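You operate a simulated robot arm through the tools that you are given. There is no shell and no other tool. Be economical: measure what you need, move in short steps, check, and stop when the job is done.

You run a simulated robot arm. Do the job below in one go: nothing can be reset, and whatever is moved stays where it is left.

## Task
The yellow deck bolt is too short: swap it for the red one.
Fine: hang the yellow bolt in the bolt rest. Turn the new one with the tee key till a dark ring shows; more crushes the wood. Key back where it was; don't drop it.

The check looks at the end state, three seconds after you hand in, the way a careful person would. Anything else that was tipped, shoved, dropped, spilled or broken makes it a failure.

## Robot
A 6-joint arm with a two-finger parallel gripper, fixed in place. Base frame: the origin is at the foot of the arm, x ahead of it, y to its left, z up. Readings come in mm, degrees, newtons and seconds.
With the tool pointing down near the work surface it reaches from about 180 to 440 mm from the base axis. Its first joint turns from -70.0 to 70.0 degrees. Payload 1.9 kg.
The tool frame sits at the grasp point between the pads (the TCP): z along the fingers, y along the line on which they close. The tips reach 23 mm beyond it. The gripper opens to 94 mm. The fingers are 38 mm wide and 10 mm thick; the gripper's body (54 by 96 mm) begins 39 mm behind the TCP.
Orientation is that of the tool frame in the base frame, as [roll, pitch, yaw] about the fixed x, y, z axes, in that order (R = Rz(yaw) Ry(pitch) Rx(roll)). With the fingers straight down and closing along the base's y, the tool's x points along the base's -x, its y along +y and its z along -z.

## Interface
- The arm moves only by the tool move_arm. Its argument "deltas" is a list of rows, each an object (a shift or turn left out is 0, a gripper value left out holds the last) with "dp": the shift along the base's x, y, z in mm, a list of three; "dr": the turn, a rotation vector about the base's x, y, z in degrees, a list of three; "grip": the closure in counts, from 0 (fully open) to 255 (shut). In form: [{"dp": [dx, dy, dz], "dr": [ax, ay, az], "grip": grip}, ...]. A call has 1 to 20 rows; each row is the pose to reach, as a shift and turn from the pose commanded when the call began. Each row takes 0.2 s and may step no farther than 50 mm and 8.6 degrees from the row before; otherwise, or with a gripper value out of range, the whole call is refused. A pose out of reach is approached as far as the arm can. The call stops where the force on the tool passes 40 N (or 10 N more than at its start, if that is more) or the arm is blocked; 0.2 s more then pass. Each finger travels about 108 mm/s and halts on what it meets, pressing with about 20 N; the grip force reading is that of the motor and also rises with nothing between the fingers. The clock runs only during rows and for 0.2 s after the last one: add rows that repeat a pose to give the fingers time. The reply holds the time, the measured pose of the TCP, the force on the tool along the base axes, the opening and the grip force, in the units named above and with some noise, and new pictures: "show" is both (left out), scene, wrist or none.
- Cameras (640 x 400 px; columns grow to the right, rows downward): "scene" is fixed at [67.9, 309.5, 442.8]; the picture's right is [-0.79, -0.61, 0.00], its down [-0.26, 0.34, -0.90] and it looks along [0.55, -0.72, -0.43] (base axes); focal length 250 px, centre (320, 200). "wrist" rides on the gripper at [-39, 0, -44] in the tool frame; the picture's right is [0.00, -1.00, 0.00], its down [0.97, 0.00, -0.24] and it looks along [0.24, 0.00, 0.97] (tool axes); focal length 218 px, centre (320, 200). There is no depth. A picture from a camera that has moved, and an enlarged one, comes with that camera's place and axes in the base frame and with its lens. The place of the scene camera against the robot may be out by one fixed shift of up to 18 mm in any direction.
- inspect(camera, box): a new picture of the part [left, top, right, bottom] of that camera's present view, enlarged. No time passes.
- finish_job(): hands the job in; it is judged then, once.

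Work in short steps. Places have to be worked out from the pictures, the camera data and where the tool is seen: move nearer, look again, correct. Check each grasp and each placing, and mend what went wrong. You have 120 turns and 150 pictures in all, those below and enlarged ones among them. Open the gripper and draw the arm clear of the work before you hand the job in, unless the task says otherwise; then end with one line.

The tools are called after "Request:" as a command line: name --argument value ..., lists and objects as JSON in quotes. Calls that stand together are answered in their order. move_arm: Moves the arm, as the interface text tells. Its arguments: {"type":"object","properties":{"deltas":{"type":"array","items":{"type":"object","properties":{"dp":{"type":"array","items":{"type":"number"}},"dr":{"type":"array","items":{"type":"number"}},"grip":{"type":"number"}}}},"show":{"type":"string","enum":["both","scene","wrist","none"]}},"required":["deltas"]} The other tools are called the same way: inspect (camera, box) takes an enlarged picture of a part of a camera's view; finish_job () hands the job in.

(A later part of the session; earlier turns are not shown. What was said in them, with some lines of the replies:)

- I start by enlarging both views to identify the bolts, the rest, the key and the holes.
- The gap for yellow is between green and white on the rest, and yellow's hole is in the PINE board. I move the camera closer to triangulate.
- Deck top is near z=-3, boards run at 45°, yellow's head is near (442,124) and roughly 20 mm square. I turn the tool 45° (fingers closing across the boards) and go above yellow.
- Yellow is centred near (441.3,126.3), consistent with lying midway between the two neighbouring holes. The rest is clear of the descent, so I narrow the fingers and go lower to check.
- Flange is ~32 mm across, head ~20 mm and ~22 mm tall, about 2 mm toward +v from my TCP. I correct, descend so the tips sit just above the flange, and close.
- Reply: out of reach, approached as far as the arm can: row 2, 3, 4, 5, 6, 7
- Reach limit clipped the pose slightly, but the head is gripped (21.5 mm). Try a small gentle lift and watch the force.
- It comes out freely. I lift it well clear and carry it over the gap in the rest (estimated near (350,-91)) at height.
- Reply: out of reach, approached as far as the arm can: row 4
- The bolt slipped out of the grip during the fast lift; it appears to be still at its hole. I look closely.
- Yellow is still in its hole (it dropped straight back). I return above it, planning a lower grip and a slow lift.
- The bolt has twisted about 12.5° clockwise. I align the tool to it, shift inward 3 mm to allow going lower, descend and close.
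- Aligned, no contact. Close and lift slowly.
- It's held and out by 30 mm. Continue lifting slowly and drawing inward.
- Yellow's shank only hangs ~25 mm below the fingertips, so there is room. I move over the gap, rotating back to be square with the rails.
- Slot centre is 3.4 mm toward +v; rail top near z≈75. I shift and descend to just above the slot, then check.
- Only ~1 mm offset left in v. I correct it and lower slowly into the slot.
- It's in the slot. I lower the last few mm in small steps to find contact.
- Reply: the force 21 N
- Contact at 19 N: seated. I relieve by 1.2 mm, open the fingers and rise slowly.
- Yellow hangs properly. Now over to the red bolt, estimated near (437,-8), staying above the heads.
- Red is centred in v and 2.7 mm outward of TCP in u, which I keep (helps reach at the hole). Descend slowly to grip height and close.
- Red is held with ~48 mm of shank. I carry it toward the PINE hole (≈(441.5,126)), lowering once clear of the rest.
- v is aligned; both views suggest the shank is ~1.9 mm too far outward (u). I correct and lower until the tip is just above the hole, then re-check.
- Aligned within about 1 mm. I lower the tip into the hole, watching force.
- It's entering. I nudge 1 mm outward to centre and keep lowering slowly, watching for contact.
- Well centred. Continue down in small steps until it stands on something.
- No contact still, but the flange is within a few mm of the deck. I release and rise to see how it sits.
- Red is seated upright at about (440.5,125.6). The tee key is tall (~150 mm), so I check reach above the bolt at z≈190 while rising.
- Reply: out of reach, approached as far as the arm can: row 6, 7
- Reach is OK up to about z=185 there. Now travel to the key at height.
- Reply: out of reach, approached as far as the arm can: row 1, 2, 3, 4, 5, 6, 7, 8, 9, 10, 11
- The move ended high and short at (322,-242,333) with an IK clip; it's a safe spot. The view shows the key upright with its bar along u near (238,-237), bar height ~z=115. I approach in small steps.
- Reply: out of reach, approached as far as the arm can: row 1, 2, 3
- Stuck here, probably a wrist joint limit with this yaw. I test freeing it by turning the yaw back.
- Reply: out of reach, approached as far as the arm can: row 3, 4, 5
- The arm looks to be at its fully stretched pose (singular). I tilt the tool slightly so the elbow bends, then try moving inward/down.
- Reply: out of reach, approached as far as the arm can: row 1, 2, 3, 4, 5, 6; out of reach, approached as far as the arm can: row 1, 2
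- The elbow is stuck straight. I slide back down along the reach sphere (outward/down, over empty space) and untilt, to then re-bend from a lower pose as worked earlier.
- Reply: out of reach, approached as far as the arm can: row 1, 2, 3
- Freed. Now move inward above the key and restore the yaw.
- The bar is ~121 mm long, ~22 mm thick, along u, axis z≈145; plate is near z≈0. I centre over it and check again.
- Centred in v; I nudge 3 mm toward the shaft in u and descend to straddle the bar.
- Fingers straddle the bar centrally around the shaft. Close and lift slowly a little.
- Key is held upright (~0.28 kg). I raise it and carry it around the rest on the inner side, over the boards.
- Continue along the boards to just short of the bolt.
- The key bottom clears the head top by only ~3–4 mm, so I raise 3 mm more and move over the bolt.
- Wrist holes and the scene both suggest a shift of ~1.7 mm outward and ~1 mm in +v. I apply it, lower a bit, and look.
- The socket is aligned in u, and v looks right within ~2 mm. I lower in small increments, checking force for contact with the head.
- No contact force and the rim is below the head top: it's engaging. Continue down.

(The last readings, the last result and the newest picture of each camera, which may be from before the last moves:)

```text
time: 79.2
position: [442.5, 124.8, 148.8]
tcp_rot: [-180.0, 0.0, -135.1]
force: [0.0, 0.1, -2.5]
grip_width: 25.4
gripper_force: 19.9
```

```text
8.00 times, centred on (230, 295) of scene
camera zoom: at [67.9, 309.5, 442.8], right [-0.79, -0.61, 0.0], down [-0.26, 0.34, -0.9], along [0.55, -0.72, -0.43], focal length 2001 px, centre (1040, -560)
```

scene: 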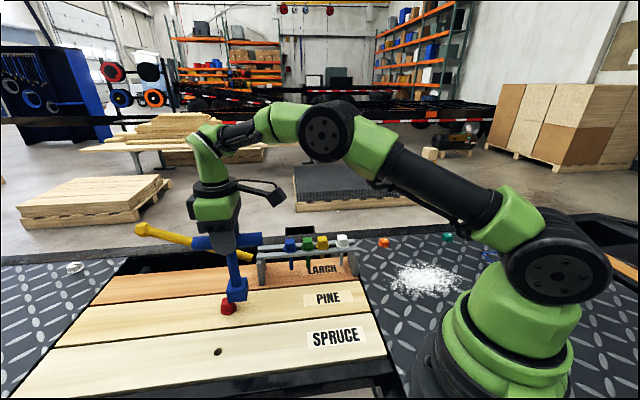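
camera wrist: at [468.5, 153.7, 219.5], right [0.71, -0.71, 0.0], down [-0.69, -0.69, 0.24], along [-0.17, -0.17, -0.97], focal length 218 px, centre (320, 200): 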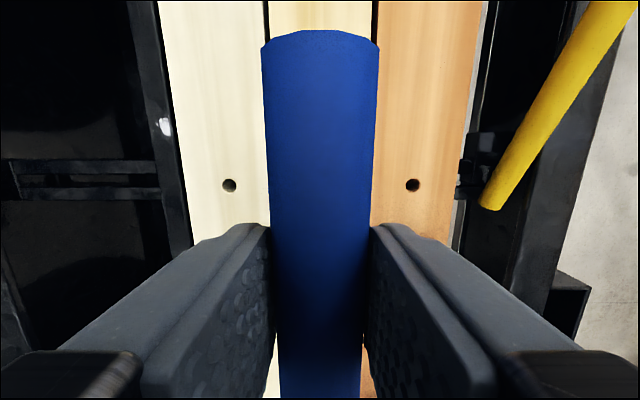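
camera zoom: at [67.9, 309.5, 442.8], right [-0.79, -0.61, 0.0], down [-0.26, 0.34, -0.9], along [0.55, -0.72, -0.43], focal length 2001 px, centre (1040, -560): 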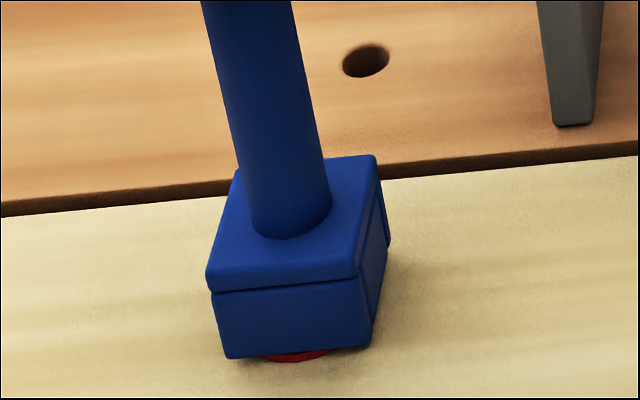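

Slight contact: key is fully on. I turn clockwise in small steps and watch the flange area for a dark ring.

Request:
move_arm --deltas '[{"dr": [0, 0, -5]}, {"dr": [0, 0, -10]}, {"dr": [0, 0, -15]}, {"dr": [0, 0, -20]}, {"dr": [0, 0, -20]}]' --show "wrist"

Request:
inspect --camera "scene" --box '[200, 270, 260, 320]'

```text
time: 80.4
position: [442.6, 124.8, 149.1]
tcp_rot: [-179.9, 0.0, -155.0]
force: [0.3, -0.4, -2.5]
grip_width: 25.4
gripper_force: 20.1
camera wrist: at [477.5, 142.1, 192.7], right [0.42, -0.91, 0.0], down [-0.88, -0.41, 0.24], along [-0.22, -0.1, -0.97], focal length 218 px, centre (320, 200)
```

wrist: 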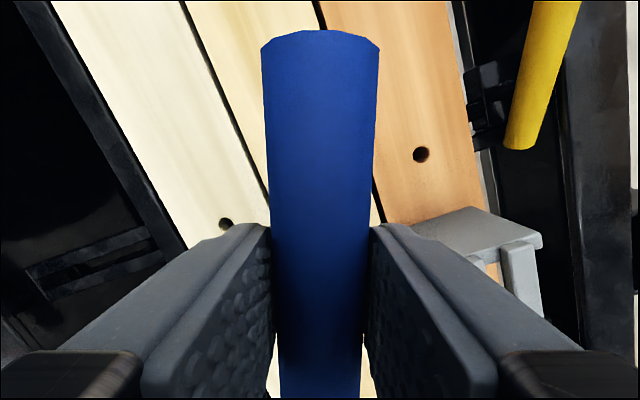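

```text
8.00 times, centred on (230, 295) of scene
camera zoom: at [67.9, 309.5, 442.8], right [-0.79, -0.61, 0.0], down [-0.26, 0.34, -0.9], along [0.55, -0.72, -0.43], focal length 2001 px, centre (1040, -560)
```

zoom: 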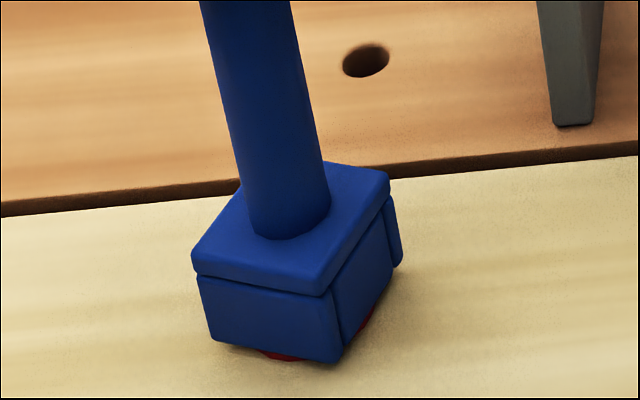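

Request:
move_arm --deltas '[{"dr": [0, 0, -5]}, {"dr": [0, 0, -10]}, {"dr": [0, 0, -15]}, {"dr": [0, 0, -15]}]' --show "none"

Request:
inspect --camera "scene" --box '[200, 270, 260, 320]'

```text
time: 81.4
position: [440.9, 124.3, 148.8]
tcp_rot: [-179.9, 0.0, -170.1]
force: [0.7, 0.8, -3.3]
grip_width: 25.5
gripper_force: 20.2
```

```text
8.00 times, centred on (230, 295) of scene
camera zoom: at [67.9, 309.5, 442.8], right [-0.79, -0.61, 0.0], down [-0.26, 0.34, -0.9], along [0.55, -0.72, -0.43], focal length 2001 px, centre (1040, -560)
```

zoom: 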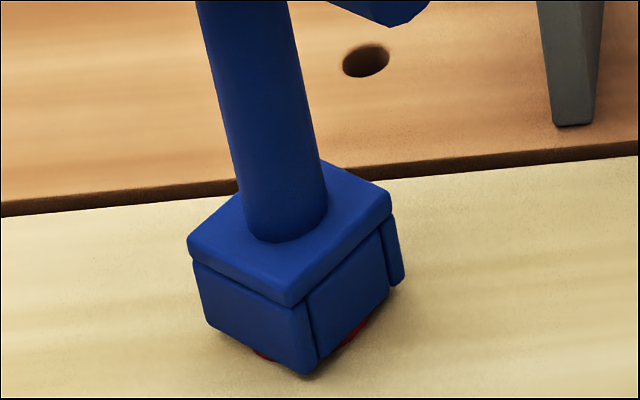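

Request:
move_arm --deltas '[{"dr": [0, 0, -5]}, {"dr": [0, 0, -10]}, {"dr": [0, 0, -15]}, {"dr": [0, 0, -15]}]' --show "none"

Request:
inspect --camera "scene" --box '[200, 270, 260, 320]'

```text
time: 82.4
position: [441.4, 124.6, 148.0]
tcp_rot: [180.0, 0.0, 174.9]
force: [0.8, 0.1, -2.5]
grip_width: 25.8
gripper_force: 20.1
```

```text
8.00 times, centred on (230, 295) of scene
camera zoom: at [67.9, 309.5, 442.8], right [-0.79, -0.61, 0.0], down [-0.26, 0.34, -0.9], along [0.55, -0.72, -0.43], focal length 2001 px, centre (1040, -560)
```

zoom: 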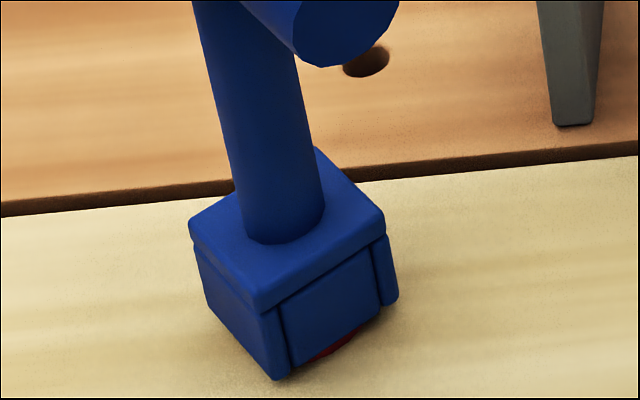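

50° turned, no ring seen, but the socket hides the flange rim. I raise the key ~7 mm (still engaged) so the rim is visible while turning.

Request:
move_arm --deltas '[{"dp": [0, 0, 2]}, {"dp": [0, 0, 5]}, {"dp": [0, 0, 7]}, {"dp": [0, 0, 7]}]' --show "none"

Request:
inspect --camera "scene" --box '[200, 270, 260, 320]'

```text
time: 83.4
position: [441.1, 124.6, 156.6]
tcp_rot: [-180.0, 0.0, 175.0]
force: [-0.1, -1.0, -2.7]
grip_width: 25.6
gripper_force: 20.4
```

```text
8.00 times, centred on (230, 295) of scene
camera zoom: at [67.9, 309.5, 442.8], right [-0.79, -0.61, 0.0], down [-0.26, 0.34, -0.9], along [0.55, -0.72, -0.43], focal length 2001 px, centre (1040, -560)
```

zoom: 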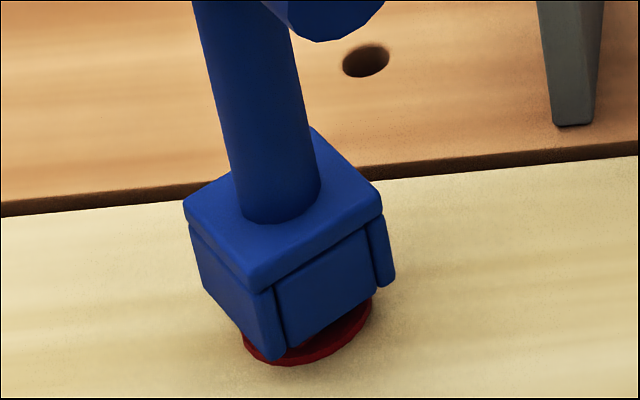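

Request:
move_arm --deltas '[{"dr": [0, 0, -5]}, {"dr": [0, 0, -10]}, {"dr": [0, 0, -10]}]' --show "none"

Request:
inspect --camera "scene" --box '[200, 270, 260, 320]'

```text
time: 84.2
position: [440.8, 124.7, 156.0]
tcp_rot: [-180.0, -0.1, 164.9]
force: [0.1, 0.2, -3.8]
grip_width: 25.4
gripper_force: 20.2
```

```text
8.00 times, centred on (230, 295) of scene
camera zoom: at [67.9, 309.5, 442.8], right [-0.79, -0.61, 0.0], down [-0.26, 0.34, -0.9], along [0.55, -0.72, -0.43], focal length 2001 px, centre (1040, -560)
```

zoom: 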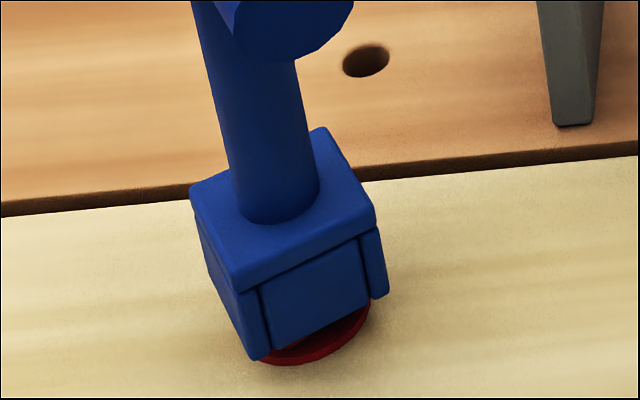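

Request:
move_arm --deltas '[{"dr": [0, 0, -5]}, {"dr": [0, 0, -10]}, {"dr": [0, 0, -15]}, {"dr": [0, 0, -15]}]' --show "none"

Request:
inspect --camera "scene" --box '[200, 270, 260, 320]'

```text
time: 85.2
position: [441.7, 125.4, 156.5]
tcp_rot: [-180.0, 0.0, 149.9]
force: [-0.1, 0.6, -3.2]
grip_width: 25.6
gripper_force: 20.4
```

```text
8.00 times, centred on (230, 295) of scene
camera zoom: at [67.9, 309.5, 442.8], right [-0.79, -0.61, 0.0], down [-0.26, 0.34, -0.9], along [0.55, -0.72, -0.43], focal length 2001 px, centre (1040, -560)
```

zoom: 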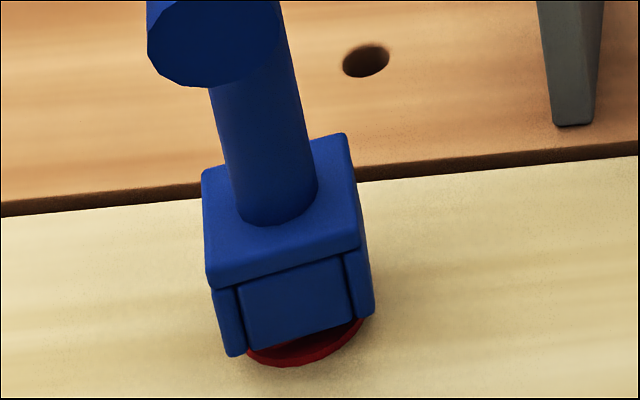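

Request:
move_arm --deltas '[{"dr": [0, 0, -5]}, {"dr": [0, 0, -10]}, {"dr": [0, 0, -10]}]' --show "none"

Request:
inspect --camera "scene" --box '[200, 270, 260, 320]'

```text
time: 86.0
position: [441.8, 124.9, 155.5]
tcp_rot: [180.0, 0.0, 139.9]
force: [-0.5, 0.4, -3.2]
grip_width: 25.6
gripper_force: 20.0
```

```text
8.00 times, centred on (230, 295) of scene
camera zoom: at [67.9, 309.5, 442.8], right [-0.79, -0.61, 0.0], down [-0.26, 0.34, -0.9], along [0.55, -0.72, -0.43], focal length 2001 px, centre (1040, -560)
```

zoom: 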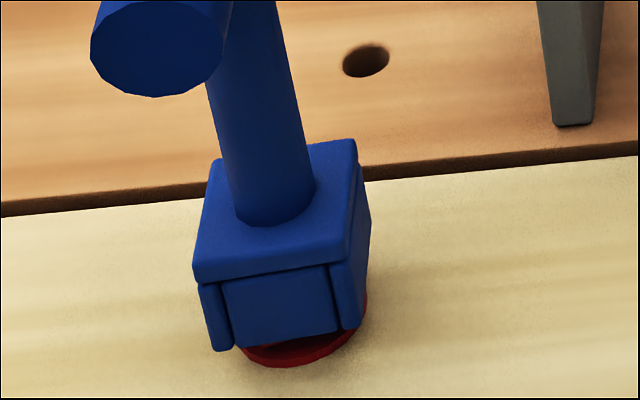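

The flange seems to sink gradually. Continue.

Request:
move_arm --deltas '[{"dp": [0, 0, -1], "dr": [0, 0, -5]}, {"dp": [0, 0, -1], "dr": [0, 0, -10]}, {"dp": [0, 0, -1], "dr": [0, 0, -15]}, {"dp": [0, 0, -1], "dr": [0, 0, -15]}]' --show "none"

Request:
inspect --camera "scene" --box '[200, 270, 260, 320]'

```text
time: 87.0
position: [442.5, 125.5, 154.6]
tcp_rot: [179.9, 0.0, 124.8]
force: [1.0, 0.8, -2.0]
grip_width: 25.7
gripper_force: 20.5
```

```text
8.00 times, centred on (230, 295) of scene
camera zoom: at [67.9, 309.5, 442.8], right [-0.79, -0.61, 0.0], down [-0.26, 0.34, -0.9], along [0.55, -0.72, -0.43], focal length 2001 px, centre (1040, -560)
```

zoom: 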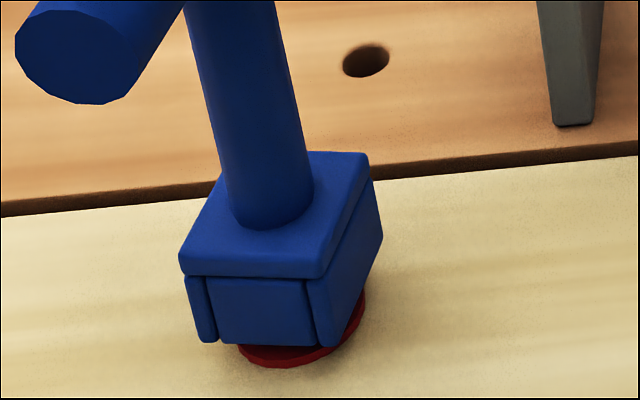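

The flange's motion is lateral: the key's axis is ~3 mm off my TCP along the bar, so it orbits. I compensate by shifting the TCP back (-0.4,-4.6), and will rotate about the key axis from now on.

Request:
move_arm --deltas '[{"dp": [-0.1, -1.5, 0]}, {"dp": [-0.2, -3, 0]}, {"dp": [-0.4, -4.6, 0]}, {"dp": [-0.4, -4.6, 0]}]' --show "wrist"

Request:
inspect --camera "scene" --box '[200, 270, 260, 320]'

```text
time: 88.0
position: [441.9, 120.5, 154.6]
tcp_rot: [180.0, 0.0, 125.0]
force: [-0.7, 0.1, -2.7]
grip_width: 25.5
gripper_force: 19.5
camera wrist: at [464.4, 89.5, 198.3], right [-0.82, -0.57, 0.0], down [-0.56, 0.8, 0.24], along [-0.14, 0.2, -0.97], focal length 218 px, centre (320, 200)
```

wrist: 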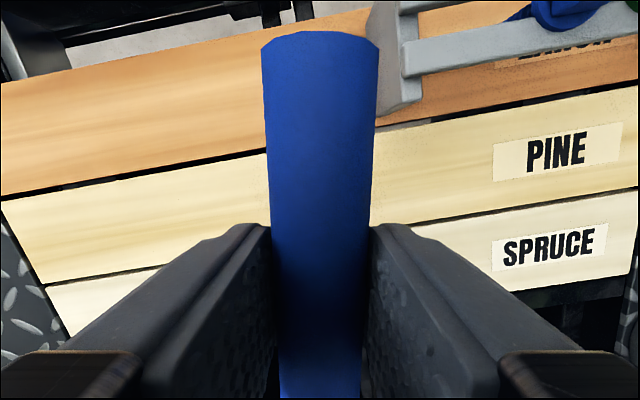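

```text
8.00 times, centred on (230, 295) of scene
camera zoom: at [67.9, 309.5, 442.8], right [-0.79, -0.61, 0.0], down [-0.26, 0.34, -0.9], along [0.55, -0.72, -0.43], focal length 2001 px, centre (1040, -560)
```

zoom: 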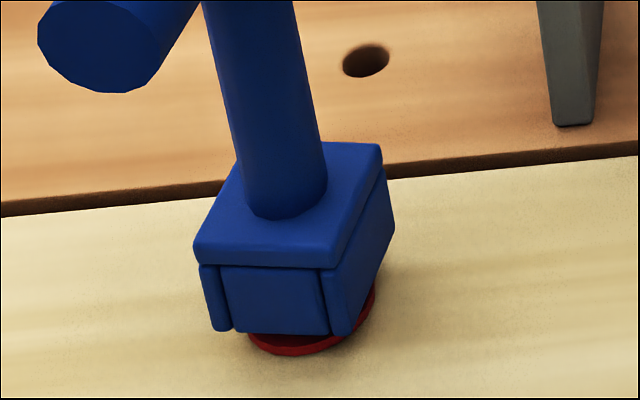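

Request:
inspect --camera "scene" --box '[222, 302, 252, 321]'

```text
16.00 times, centred on (237, 312) of scene
camera zoom: at [67.9, 309.5, 442.8], right [-0.79, -0.61, 0.0], down [-0.26, 0.34, -0.9], along [0.55, -0.72, -0.43], focal length 4002 px, centre (1648, -1584)
```

zoom: 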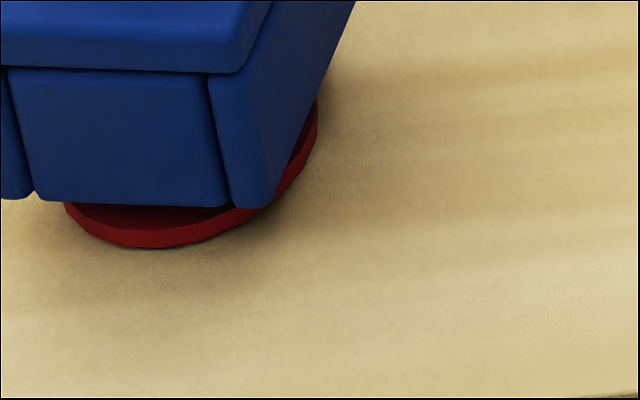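

I raise the key off the head (still above it) to compare the bolt with the earlier reference view.

Request:
move_arm --deltas '[{"dp": [0, 0, 3]}, {"dp": [0, 0, 8]}, {"dp": [0, 0, 14]}, {"dp": [0, 0, 20]}, {"dp": [0, 0, 25]}, {"dp": [0, 0, 28]}, {"dp": [0, 0, 28]}]' --show "none"

Request:
inspect --camera "scene" --box '[200, 270, 260, 320]'

```text
time: 89.6
position: [439.6, 120.1, 183.0]
tcp_rot: [179.8, 0.0, 124.8]
force: [0.4, 0.0, -3.6]
grip_width: 25.6
gripper_force: 19.8
```

```text
8.00 times, centred on (230, 295) of scene
camera zoom: at [67.9, 309.5, 442.8], right [-0.79, -0.61, 0.0], down [-0.26, 0.34, -0.9], along [0.55, -0.72, -0.43], focal length 2001 px, centre (1040, -560)
```

zoom: 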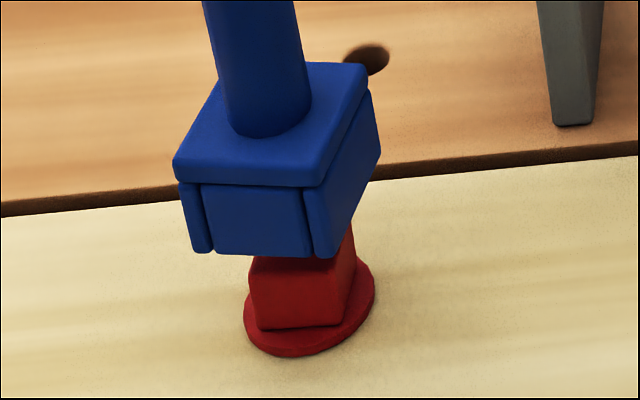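

Request:
inspect --camera "scene" --box '[220, 293, 252, 317]'

```text
16.00 times, centred on (236, 305) of scene
camera zoom: at [67.9, 309.5, 442.8], right [-0.79, -0.61, 0.0], down [-0.26, 0.34, -0.9], along [0.55, -0.72, -0.43], focal length 4002 px, centre (1664, -1480)
```

zoom: 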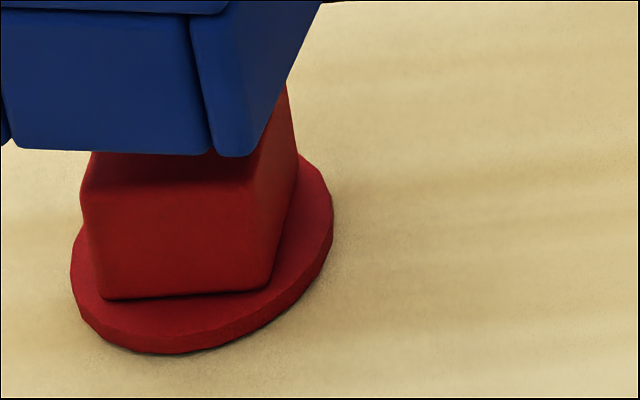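

I move the key aside (inward, clear above the boards) so the wrist camera can look at the bolt from above.

Request:
move_arm --deltas '[{"dp": [-5, 0, 1]}, {"dp": [-18, 0, 1]}, {"dp": [-33, -2, 1]}, {"dp": [-48, -4, 1]}, {"dp": [-63, -6, 1]}, {"dp": [-75, -8, 1]}, {"dp": [-82, -9, 1]}, {"dp": [-82, -9, 1]}]' --show "both"

```text
time: 91.4
position: [360.3, 110.3, 184.8]
tcp_rot: [-180.0, 0.0, 125.0]
force: [0.2, -1.0, -4.0]
grip_width: 25.6
gripper_force: 19.6
camera wrist: at [382.2, 80.8, 228.1], right [-0.82, -0.57, 0.0], down [-0.56, 0.8, 0.24], along [-0.14, 0.2, -0.97], focal length 218 px, centre (320, 200)
```

scene: 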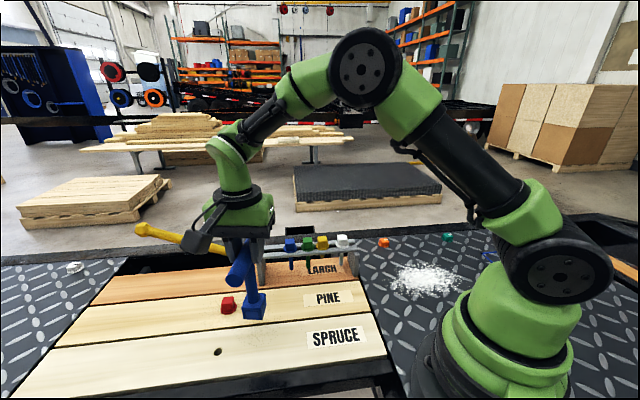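
wrist: 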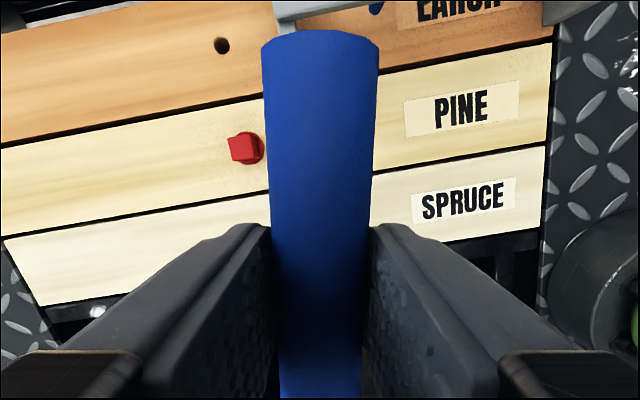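

Request:
inspect --camera "wrist" --box '[214, 125, 276, 170]'

Request:
inspect --camera "scene" --box '[212, 290, 252, 320]'

```text
8.89 times, centred on (245, 148) of wrist
camera zoom: at [382.2, 80.8, 228.1], right [-0.82, -0.57, 0.0], down [-0.56, 0.8, 0.24], along [-0.14, 0.2, -0.97], focal length 1940 px, centre (987, 667)
```

zoom: 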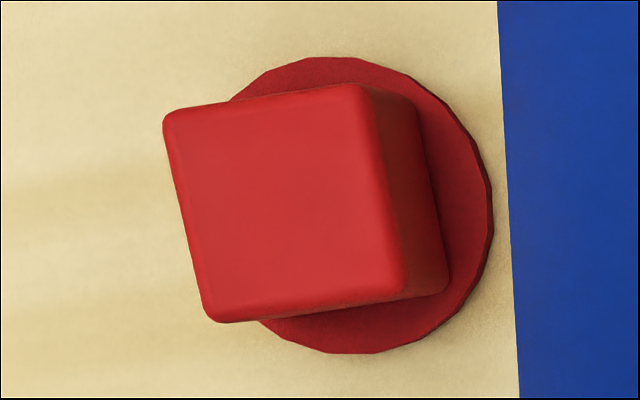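

```text
13.33 times, centred on (232, 305) of scene
camera zoom: at [67.9, 309.5, 442.8], right [-0.79, -0.61, 0.0], down [-0.26, 0.34, -0.9], along [0.55, -0.72, -0.43], focal length 3335 px, centre (1493, -1200)
```

zoom: 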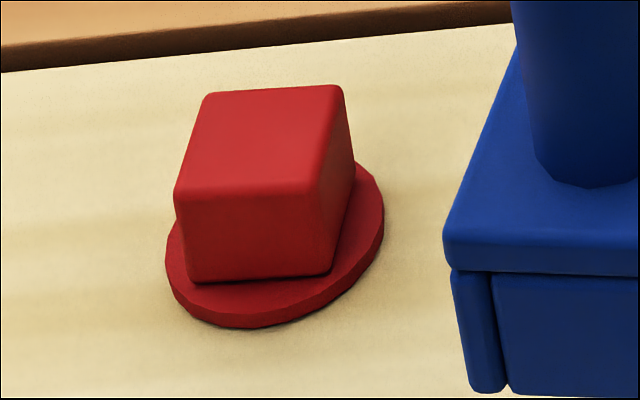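

The bolt sits square and upright, turned about 90° (socket has ~10° play), with no ring yet. I go back over it with the key turned back 9° to match the head, for another stroke.

Request:
move_arm --deltas '[{"dp": [8, 1, 0], "dr": [0, 0, 3]}, {"dp": [22, 2, 0], "dr": [0, 0, 6]}, {"dp": [38, 4, 0], "dr": [0, 0, 9]}, {"dp": [54, 6, 0], "dr": [0, 0, 9]}, {"dp": [68, 8, 0], "dr": [0, 0, 9]}, {"dp": [78, 9, 0], "dr": [0, 0, 9]}, {"dp": [82.3, 9.3, 0], "dr": [0, 0, 9]}, {"dp": [82.3, 9.3, 0], "dr": [0, 0, 9]}, {"dp": [82.3, 9.3, -6], "dr": [0, 0, 9]}, {"dp": [82.3, 9.3, -11], "dr": [0, 0, 9]}, {"dp": [82.3, 9.3, -11], "dr": [0, 0, 9]}]' --show "none"

Request:
inspect --camera "scene" --box '[200, 270, 260, 320]'

```text
time: 93.8
position: [443.2, 121.2, 173.4]
tcp_rot: [-180.0, 0.1, 133.8]
force: [0.5, -0.2, -4.3]
grip_width: 25.5
gripper_force: 20.0
```

```text
8.00 times, centred on (230, 295) of scene
camera zoom: at [67.9, 309.5, 442.8], right [-0.79, -0.61, 0.0], down [-0.26, 0.34, -0.9], along [0.55, -0.72, -0.43], focal length 2001 px, centre (1040, -560)
```

zoom: 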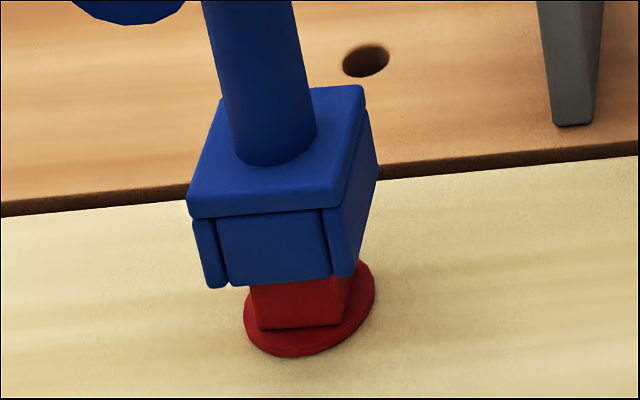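

Request:
move_arm --deltas '[{"dp": [0, 0, -3]}, {"dp": [0, 0, -6]}, {"dp": [0, 0, -9]}, {"dp": [0, 0, -12]}, {"dp": [0, 0, -12]}]' --show "none"

Request:
inspect --camera "scene" --box '[200, 270, 260, 320]'

```text
time: 95.0
position: [441.5, 120.6, 161.6]
tcp_rot: [179.9, 0.0, 134.0]
force: [-0.8, 0.8, -2.2]
grip_width: 25.7
gripper_force: 20.3
```

```text
8.00 times, centred on (230, 295) of scene
camera zoom: at [67.9, 309.5, 442.8], right [-0.79, -0.61, 0.0], down [-0.26, 0.34, -0.9], along [0.55, -0.72, -0.43], focal length 2001 px, centre (1040, -560)
```

zoom: 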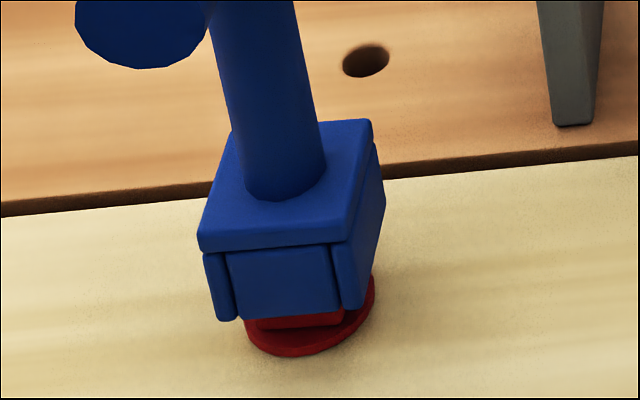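

Engaging. Lower the rest and start the next stroke, rotating about the key axis.

Request:
move_arm --deltas '[{"dp": [0, 0, -3]}, {"dp": [0, 0, -6]}, {"dp": [0, 0, -7]}, {"dp": [-0.3, -0.2, -7], "dr": [0, 0, -7.5]}, {"dp": [-0.6, -0.5, -7], "dr": [0, 0, -15]}, {"dp": [-1, -0.6, -7], "dr": [0, 0, -22.5]}, {"dp": [-1.4, -0.75, -7], "dr": [0, 0, -30]}, {"dp": [-1.4, -0.75, -7], "dr": [0, 0, -30]}]' --show "none"

Request:
inspect --camera "scene" --box '[200, 270, 260, 320]'

```text
time: 96.8
position: [440.5, 120.0, 153.5]
tcp_rot: [180.0, 0.1, 103.9]
force: [0.9, 0.3, -2.7]
grip_width: 25.4
gripper_force: 20.3
```

```text
8.00 times, centred on (230, 295) of scene
camera zoom: at [67.9, 309.5, 442.8], right [-0.79, -0.61, 0.0], down [-0.26, 0.34, -0.9], along [0.55, -0.72, -0.43], focal length 2001 px, centre (1040, -560)
```

zoom: 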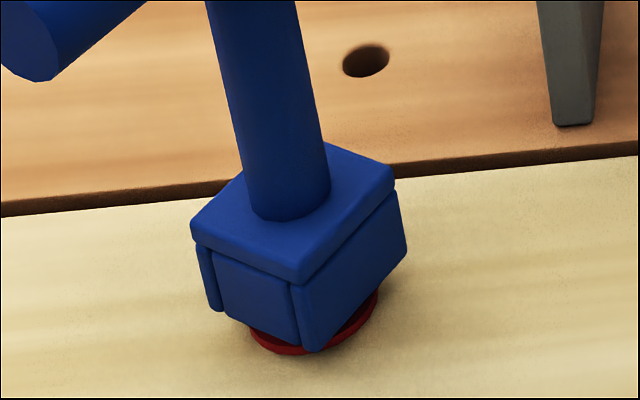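

Request:
move_arm --deltas '[{"dp": [0.1, 0.3, 0], "dr": [0, 0, -5]}, {"dp": [0.2, 0.5, 0], "dr": [0, 0, -10]}, {"dp": [0.2, 0.6, 0], "dr": [0, 0, -15]}, {"dp": [0.2, 0.6, 0], "dr": [0, 0, -15]}]' --show "none"

Request:
inspect --camera "scene" --box '[200, 270, 260, 320]'

```text
time: 97.8
position: [441.5, 119.5, 154.2]
tcp_rot: [179.9, 0.1, 89.0]
force: [-0.3, 0.4, -4.3]
grip_width: 25.7
gripper_force: 19.8
```

```text
8.00 times, centred on (230, 295) of scene
camera zoom: at [67.9, 309.5, 442.8], right [-0.79, -0.61, 0.0], down [-0.26, 0.34, -0.9], along [0.55, -0.72, -0.43], focal length 2001 px, centre (1040, -560)
```

zoom: 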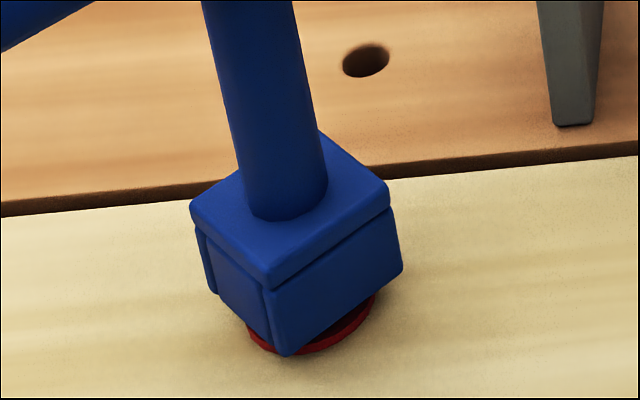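

Request:
move_arm --deltas '[{"dp": [-0.2, 0, 0], "dr": [0, 0, -5]}, {"dp": [-0.4, 0, 0], "dr": [0, 0, -10]}, {"dp": [-0.6, 0.1, 0], "dr": [0, 0, -15]}, {"dp": [-0.6, 0.1, 0], "dr": [0, 0, -15]}]' --show "none"

Request:
inspect --camera "scene" --box '[200, 270, 260, 320]'

```text
time: 98.8
position: [440.5, 119.7, 154.9]
tcp_rot: [180.0, -0.1, 73.9]
force: [-0.1, -0.7, -2.2]
grip_width: 25.6
gripper_force: 20.1
```

```text
8.00 times, centred on (230, 295) of scene
camera zoom: at [67.9, 309.5, 442.8], right [-0.79, -0.61, 0.0], down [-0.26, 0.34, -0.9], along [0.55, -0.72, -0.43], focal length 2001 px, centre (1040, -560)
```

zoom: 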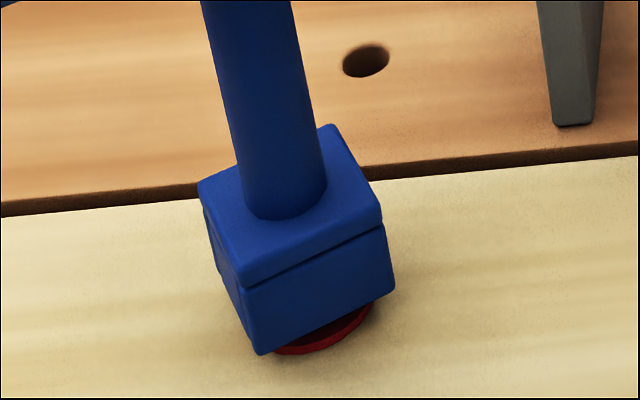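

Request:
move_arm --deltas '[{"dp": [-0.2, 0.1, 0], "dr": [0, 0, -5]}, {"dp": [-0.4, 0.2, 0], "dr": [0, 0, -10]}, {"dp": [-0.6, 0.3, 0], "dr": [0, 0, -15]}, {"dp": [-0.6, 0.3, 0], "dr": [0, 0, -15]}]' --show "none"

Request:
inspect --camera "scene" --box '[200, 270, 260, 320]'

```text
time: 99.8
position: [440.0, 120.1, 153.7]
tcp_rot: [-180.0, 0.0, 58.9]
force: [0.3, -0.5, -3.9]
grip_width: 25.8
gripper_force: 20.2
```

```text
8.00 times, centred on (230, 295) of scene
camera zoom: at [67.9, 309.5, 442.8], right [-0.79, -0.61, 0.0], down [-0.26, 0.34, -0.9], along [0.55, -0.72, -0.43], focal length 2001 px, centre (1040, -560)
```

zoom: 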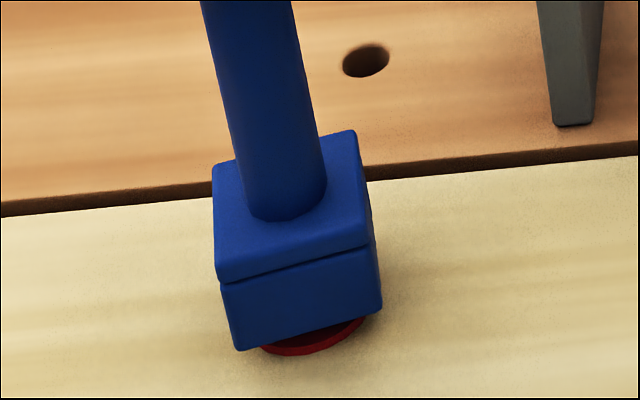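

Request:
move_arm --deltas '[{"dp": [-0.2, 0.1, 0], "dr": [0, 0, -5]}, {"dp": [-0.3, 0.3, 0], "dr": [0, 0, -10]}, {"dp": [-0.5, 0.4, 0], "dr": [0, 0, -15]}, {"dp": [-0.5, 0.4, 0], "dr": [0, 0, -15]}]' --show "none"

Request:
inspect --camera "scene" --box '[200, 270, 260, 320]'

```text
time: 100.8
position: [439.4, 120.7, 153.3]
tcp_rot: [-180.0, 0.0, 44.0]
force: [-0.3, 0.4, -2.9]
grip_width: 25.5
gripper_force: 20.5
```

```text
8.00 times, centred on (230, 295) of scene
camera zoom: at [67.9, 309.5, 442.8], right [-0.79, -0.61, 0.0], down [-0.26, 0.34, -0.9], along [0.55, -0.72, -0.43], focal length 2001 px, centre (1040, -560)
```

zoom: 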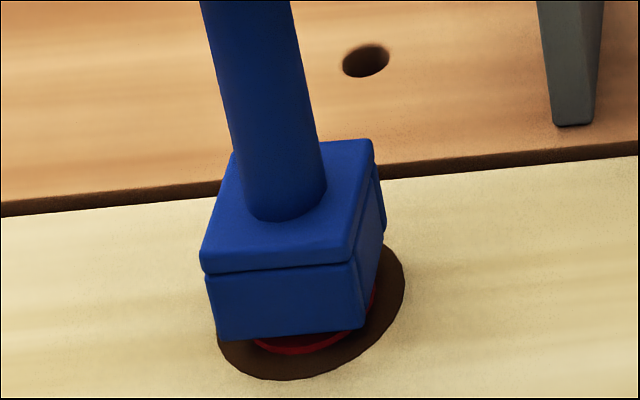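

The dark ring shows — stop. I back the key off 5° into its free play and lift it straight off.

Request:
move_arm --deltas '[{"dr": [0, 0, 3]}, {"dr": [0, 0, 6]}, {"dp": [0, 0, 3], "dr": [0, 0, 6]}, {"dp": [0, 0, 8], "dr": [0, 0, 6]}, {"dp": [0, 0, 14], "dr": [0, 0, 6]}, {"dp": [0, 0, 20], "dr": [0, 0, 6]}, {"dp": [0, 0, 26], "dr": [0, 0, 6]}, {"dp": [0, 0, 30], "dr": [0, 0, 6]}, {"dp": [0, 0, 30], "dr": [0, 0, 6]}]' --show "none"

Request:
inspect --camera "scene" --box '[180, 250, 280, 330]'

```text
time: 102.8
position: [438.6, 120.6, 183.8]
tcp_rot: [180.0, 0.1, 50.0]
force: [0.0, -0.7, -3.5]
grip_width: 25.4
gripper_force: 19.7
```

```text
5.00 times, centred on (230, 290) of scene
camera zoom: at [67.9, 309.5, 442.8], right [-0.79, -0.61, 0.0], down [-0.26, 0.34, -0.9], along [0.55, -0.72, -0.43], focal length 1251 px, centre (770, -250)
```

zoom: 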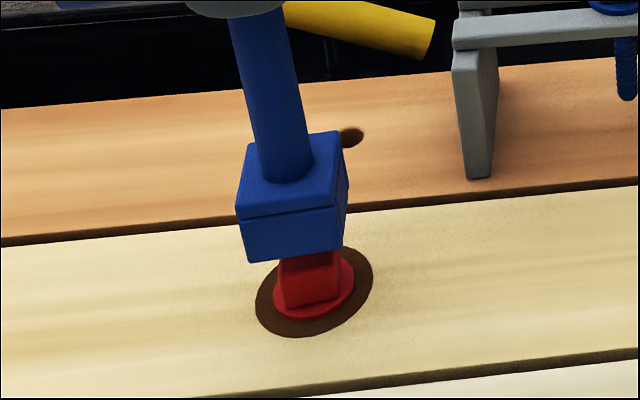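

Bolt is seated with a clear ring. Now carry the key back along the same route, unwinding the yaw on the way.

Request:
move_arm --deltas '[{"dp": [-3, -3, 0], "dr": [0, 0, 2]}, {"dp": [-10, -10, 0], "dr": [0, 0, 7]}, {"dp": [-20, -20, 0], "dr": [0, 0, 12]}, {"dp": [-31, -31, 0], "dr": [0, 0, 18]}, {"dp": [-42, -42, 0], "dr": [0, 0, 24]}, {"dp": [-53, -53, 0], "dr": [0, 0, 30]}, {"dp": [-64, -64, 0], "dr": [0, 0, 36]}, {"dp": [-75, -75, 0], "dr": [0, 0, 42]}, {"dp": [-86, -86, 0], "dr": [0, 0, 48]}, {"dp": [-97, -97, 0], "dr": [0, 0, 54]}, {"dp": [-108, -108, 0], "dr": [0, 0, 60]}, {"dp": [-119, -119, 0], "dr": [0, 0, 66]}, {"dp": [-130, -130, 0], "dr": [0, 0, 72]}, {"dp": [-141, -141, 0], "dr": [0, 0, 78]}, {"dp": [-152, -152, 0], "dr": [0, 0, 84]}, {"dp": [-163, -163, 0], "dr": [0, 0, 90]}, {"dp": [-174, -174, 0], "dr": [0, 0, 95]}, {"dp": [-183, -185, 0], "dr": [0, 0, 99]}, {"dp": [-187, -189, 0], "dr": [0, 0, 100]}, {"dp": [-187, -189, 0], "dr": [0, 0, 100]}]' --show "scene"

```text
time: 107.0
position: [251.9, -67.2, 184.8]
tcp_rot: [179.9, 0.0, 150.0]
force: [0.4, -0.1, -3.3]
grip_width: 25.5
gripper_force: 20.1
```

scene: 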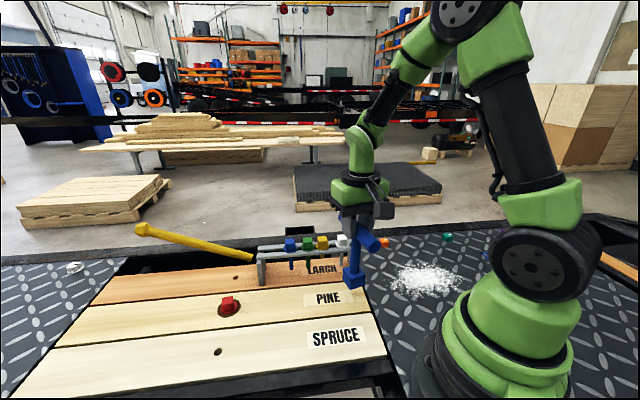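

Request:
move_arm --deltas '[{"dp": [-4, -6, 0], "dr": [0, 0, 5]}, {"dp": [-12, -16, 0], "dr": [0, 0, 11]}, {"dp": [-22, -29, 0], "dr": [0, 0, 18]}, {"dp": [-32, -42, 0], "dr": [0, 0, 25]}, {"dp": [-42, -56, 0], "dr": [0, 0, 32]}, {"dp": [-50, -68, 0], "dr": [0, 0, 39]}, {"dp": [-53, -79, 0], "dr": [0, 0, 46]}, {"dp": [-50, -89, 0], "dr": [0, 0, 53]}, {"dp": [-43, -100, 0], "dr": [0, 0, 60]}, {"dp": [-35, -113, 0], "dr": [0, 0, 66]}, {"dp": [-27, -126, 0], "dr": [0, 0, 71]}, {"dp": [-18, -141, 0], "dr": [0, 0, 74]}, {"dp": [-10, -154, 0], "dr": [0, 0, 75]}, {"dp": [-5, -163, -3], "dr": [0, 0, 75]}, {"dp": [-3.5, -165.5, -8], "dr": [0, 0, 75]}, {"dp": [-3.5, -165.5, -14], "dr": [0, 0, 75]}, {"dp": [-3.5, -165.5, -14], "dr": [0, 0, 75]}]' --show "wrist"

Request:
inspect --camera "scene" --box '[330, 170, 450, 275]'

```text
time: 110.6
position: [248.1, -233.0, 170.1]
tcp_rot: [-179.9, 0.0, -135.0]
force: [0.8, -0.4, -3.1]
grip_width: 25.6
gripper_force: 19.7
camera wrist: at [276.4, -204.9, 213.4], right [0.71, -0.71, 0.0], down [-0.69, -0.69, 0.24], along [-0.17, -0.17, -0.97], focal length 218 px, centre (320, 200)
```

wrist: 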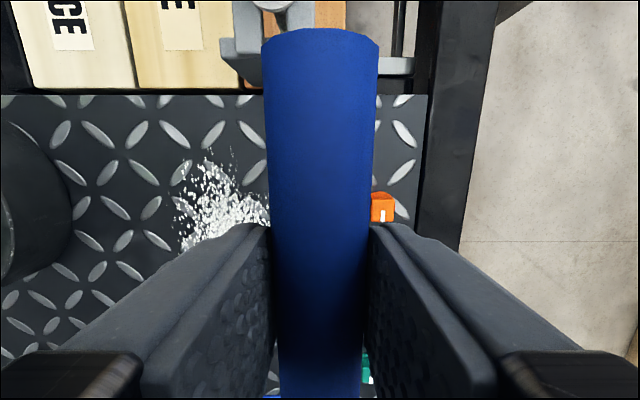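

```text
3.81 times, centred on (390, 222) of scene
camera zoom: at [67.9, 309.5, 442.8], right [-0.79, -0.61, 0.0], down [-0.26, 0.34, -0.9], along [0.55, -0.72, -0.43], focal length 953 px, centre (53, 114)
```

zoom: 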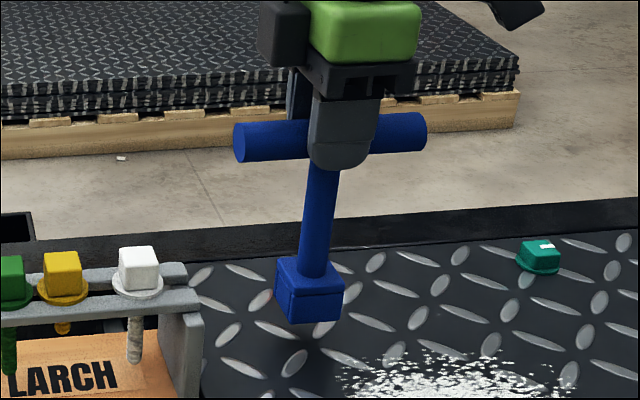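

Positioned as before. Lower to near the plate, then compare with the original view.

Request:
move_arm --deltas '[{"dp": [0, 0, -6]}, {"dp": [0, 0, -13]}, {"dp": [0, 0, -18]}, {"dp": [0, 0, -21]}, {"dp": [0, 0, -23]}, {"dp": [0, 0, -23]}]' --show "none"

Request:
inspect --camera "scene" --box '[330, 170, 450, 275]'

```text
time: 112.0
position: [247.5, -232.2, 146.2]
tcp_rot: [-180.0, 0.0, -135.0]
force: [0.3, -0.1, -2.8]
grip_width: 25.4
gripper_force: 19.8
```

```text
3.81 times, centred on (390, 222) of scene
camera zoom: at [67.9, 309.5, 442.8], right [-0.79, -0.61, 0.0], down [-0.26, 0.34, -0.9], along [0.55, -0.72, -0.43], focal length 953 px, centre (53, 114)
```

zoom: 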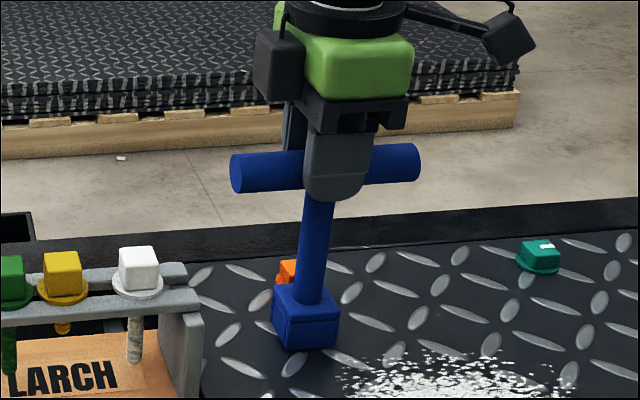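

Nearly identical to the original view, about 2 mm high. Final small steps down.

Request:
move_arm --deltas '[{"dp": [0, 0, -0.7]}, {"dp": [0, 0, -1.4]}, {"dp": [0, 0, -1.4]}]' --show "none"

Request:
inspect --camera "scene" --box '[330, 170, 450, 275]'

```text
time: 112.8
position: [247.8, -232.6, 146.8]
tcp_rot: [180.0, 0.0, -135.0]
force: [-1.5, 0.0, 1.3]
grip_width: 25.5
gripper_force: 20.2
```

```text
3.81 times, centred on (390, 222) of scene
camera zoom: at [67.9, 309.5, 442.8], right [-0.79, -0.61, 0.0], down [-0.26, 0.34, -0.9], along [0.55, -0.72, -0.43], focal length 953 px, centre (53, 114)
```

zoom: 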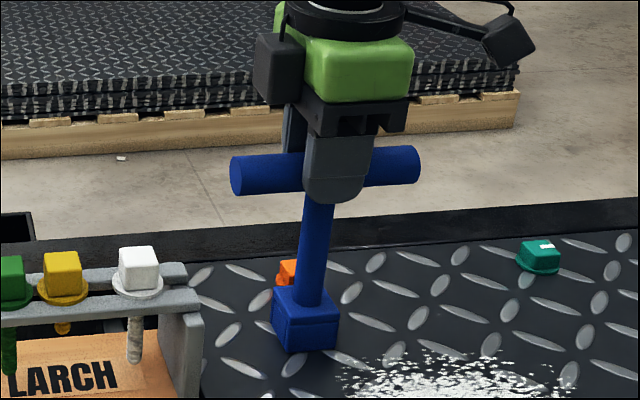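

Force went from −3 to +1: the key stands on the plate. I open gently and rise straight up.

Request:
move_arm --deltas '[{"grip": 180}, {"grip": 150}, {"grip": 115}, {}, {"dp": [0, 0, 8]}, {"dp": [0, 0, 22]}, {"dp": [0, 0, 45]}, {"dp": [0, 0, 70]}, {"dp": [0, 0, 70]}]' --show "both"

Request:
inspect --camera "scene" --box '[330, 170, 450, 275]'

```text
time: 114.8
position: [247.8, -234.0, 216.1]
tcp_rot: [180.0, 0.0, -135.0]
force: [-0.3, -0.4, 0.8]
grip_width: 51.7
gripper_force: 0.0
camera wrist: at [275.7, -205.1, 259.8], right [0.71, -0.71, 0.0], down [-0.69, -0.69, 0.24], along [-0.17, -0.17, -0.97], focal length 218 px, centre (320, 200)
```

scene: 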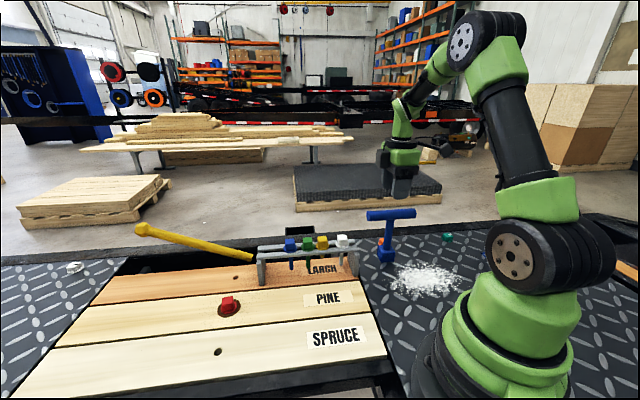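
wrist: 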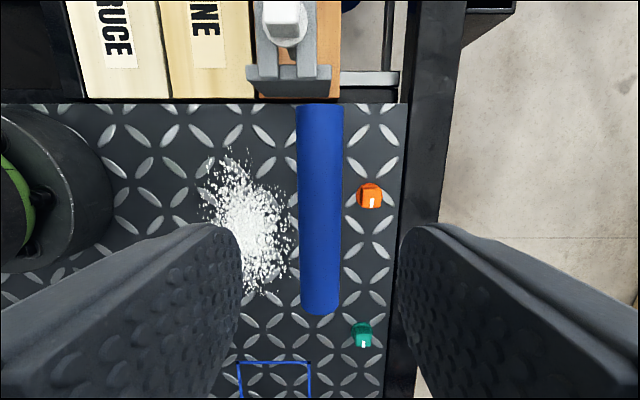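

```text
3.81 times, centred on (390, 222) of scene
camera zoom: at [67.9, 309.5, 442.8], right [-0.79, -0.61, 0.0], down [-0.26, 0.34, -0.9], along [0.55, -0.72, -0.43], focal length 953 px, centre (53, 114)
```

zoom: 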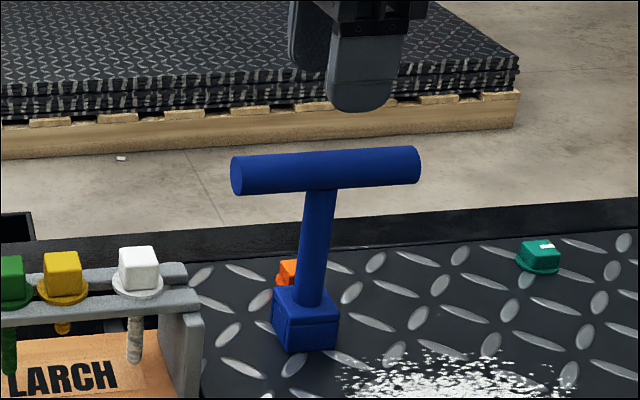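

The key stands exactly as originally. I open fully, rise clear and check the bolt and the rest one last time.

Request:
move_arm --deltas '[{"dp": [0, 10, 30], "grip": 0}, {"dp": [0, 30, 60], "grip": 0}, {"dp": [0, 50, 70], "grip": 0}, {"dp": [0, 50, 70], "grip": 0}]' --show "none"

Request:
inspect --camera "scene" --box '[200, 220, 370, 330]'

```text
time: 115.8
position: [247.3, -181.8, 284.7]
tcp_rot: [-179.9, -0.1, -135.0]
force: [-0.5, -1.0, 0.1]
grip_width: 93.6
gripper_force: 0.1
```

```text
3.64 times, centred on (285, 275) of scene
camera zoom: at [67.9, 309.5, 442.8], right [-0.79, -0.61, 0.0], down [-0.26, 0.34, -0.9], along [0.55, -0.72, -0.43], focal length 910 px, centre (447, -73)
```

zoom: 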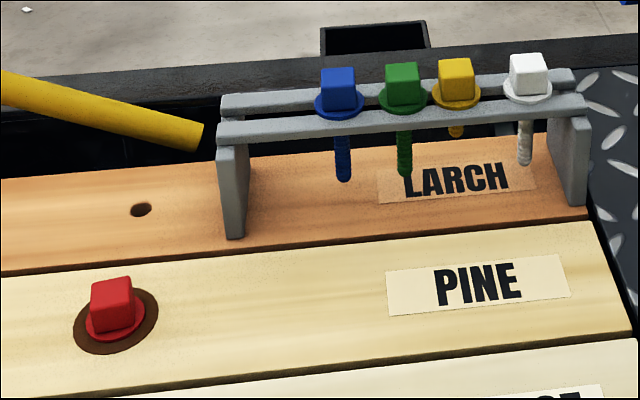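

Red is seated in PINE with the dark ring showing, yellow hangs in the rest, the key is back in its place and the arm is clear. I hand in.

Request:
finish_job

```text
The job is handed in.
```

The red bolt now sits in the PINE hole, tightened just until the dark ring showed; the yellow bolt hangs in the rest, and the tee key is back where it stood. On my first try, the yellow bolt slipped from the gripper and dropped straight back into its hole; I saw no damage.
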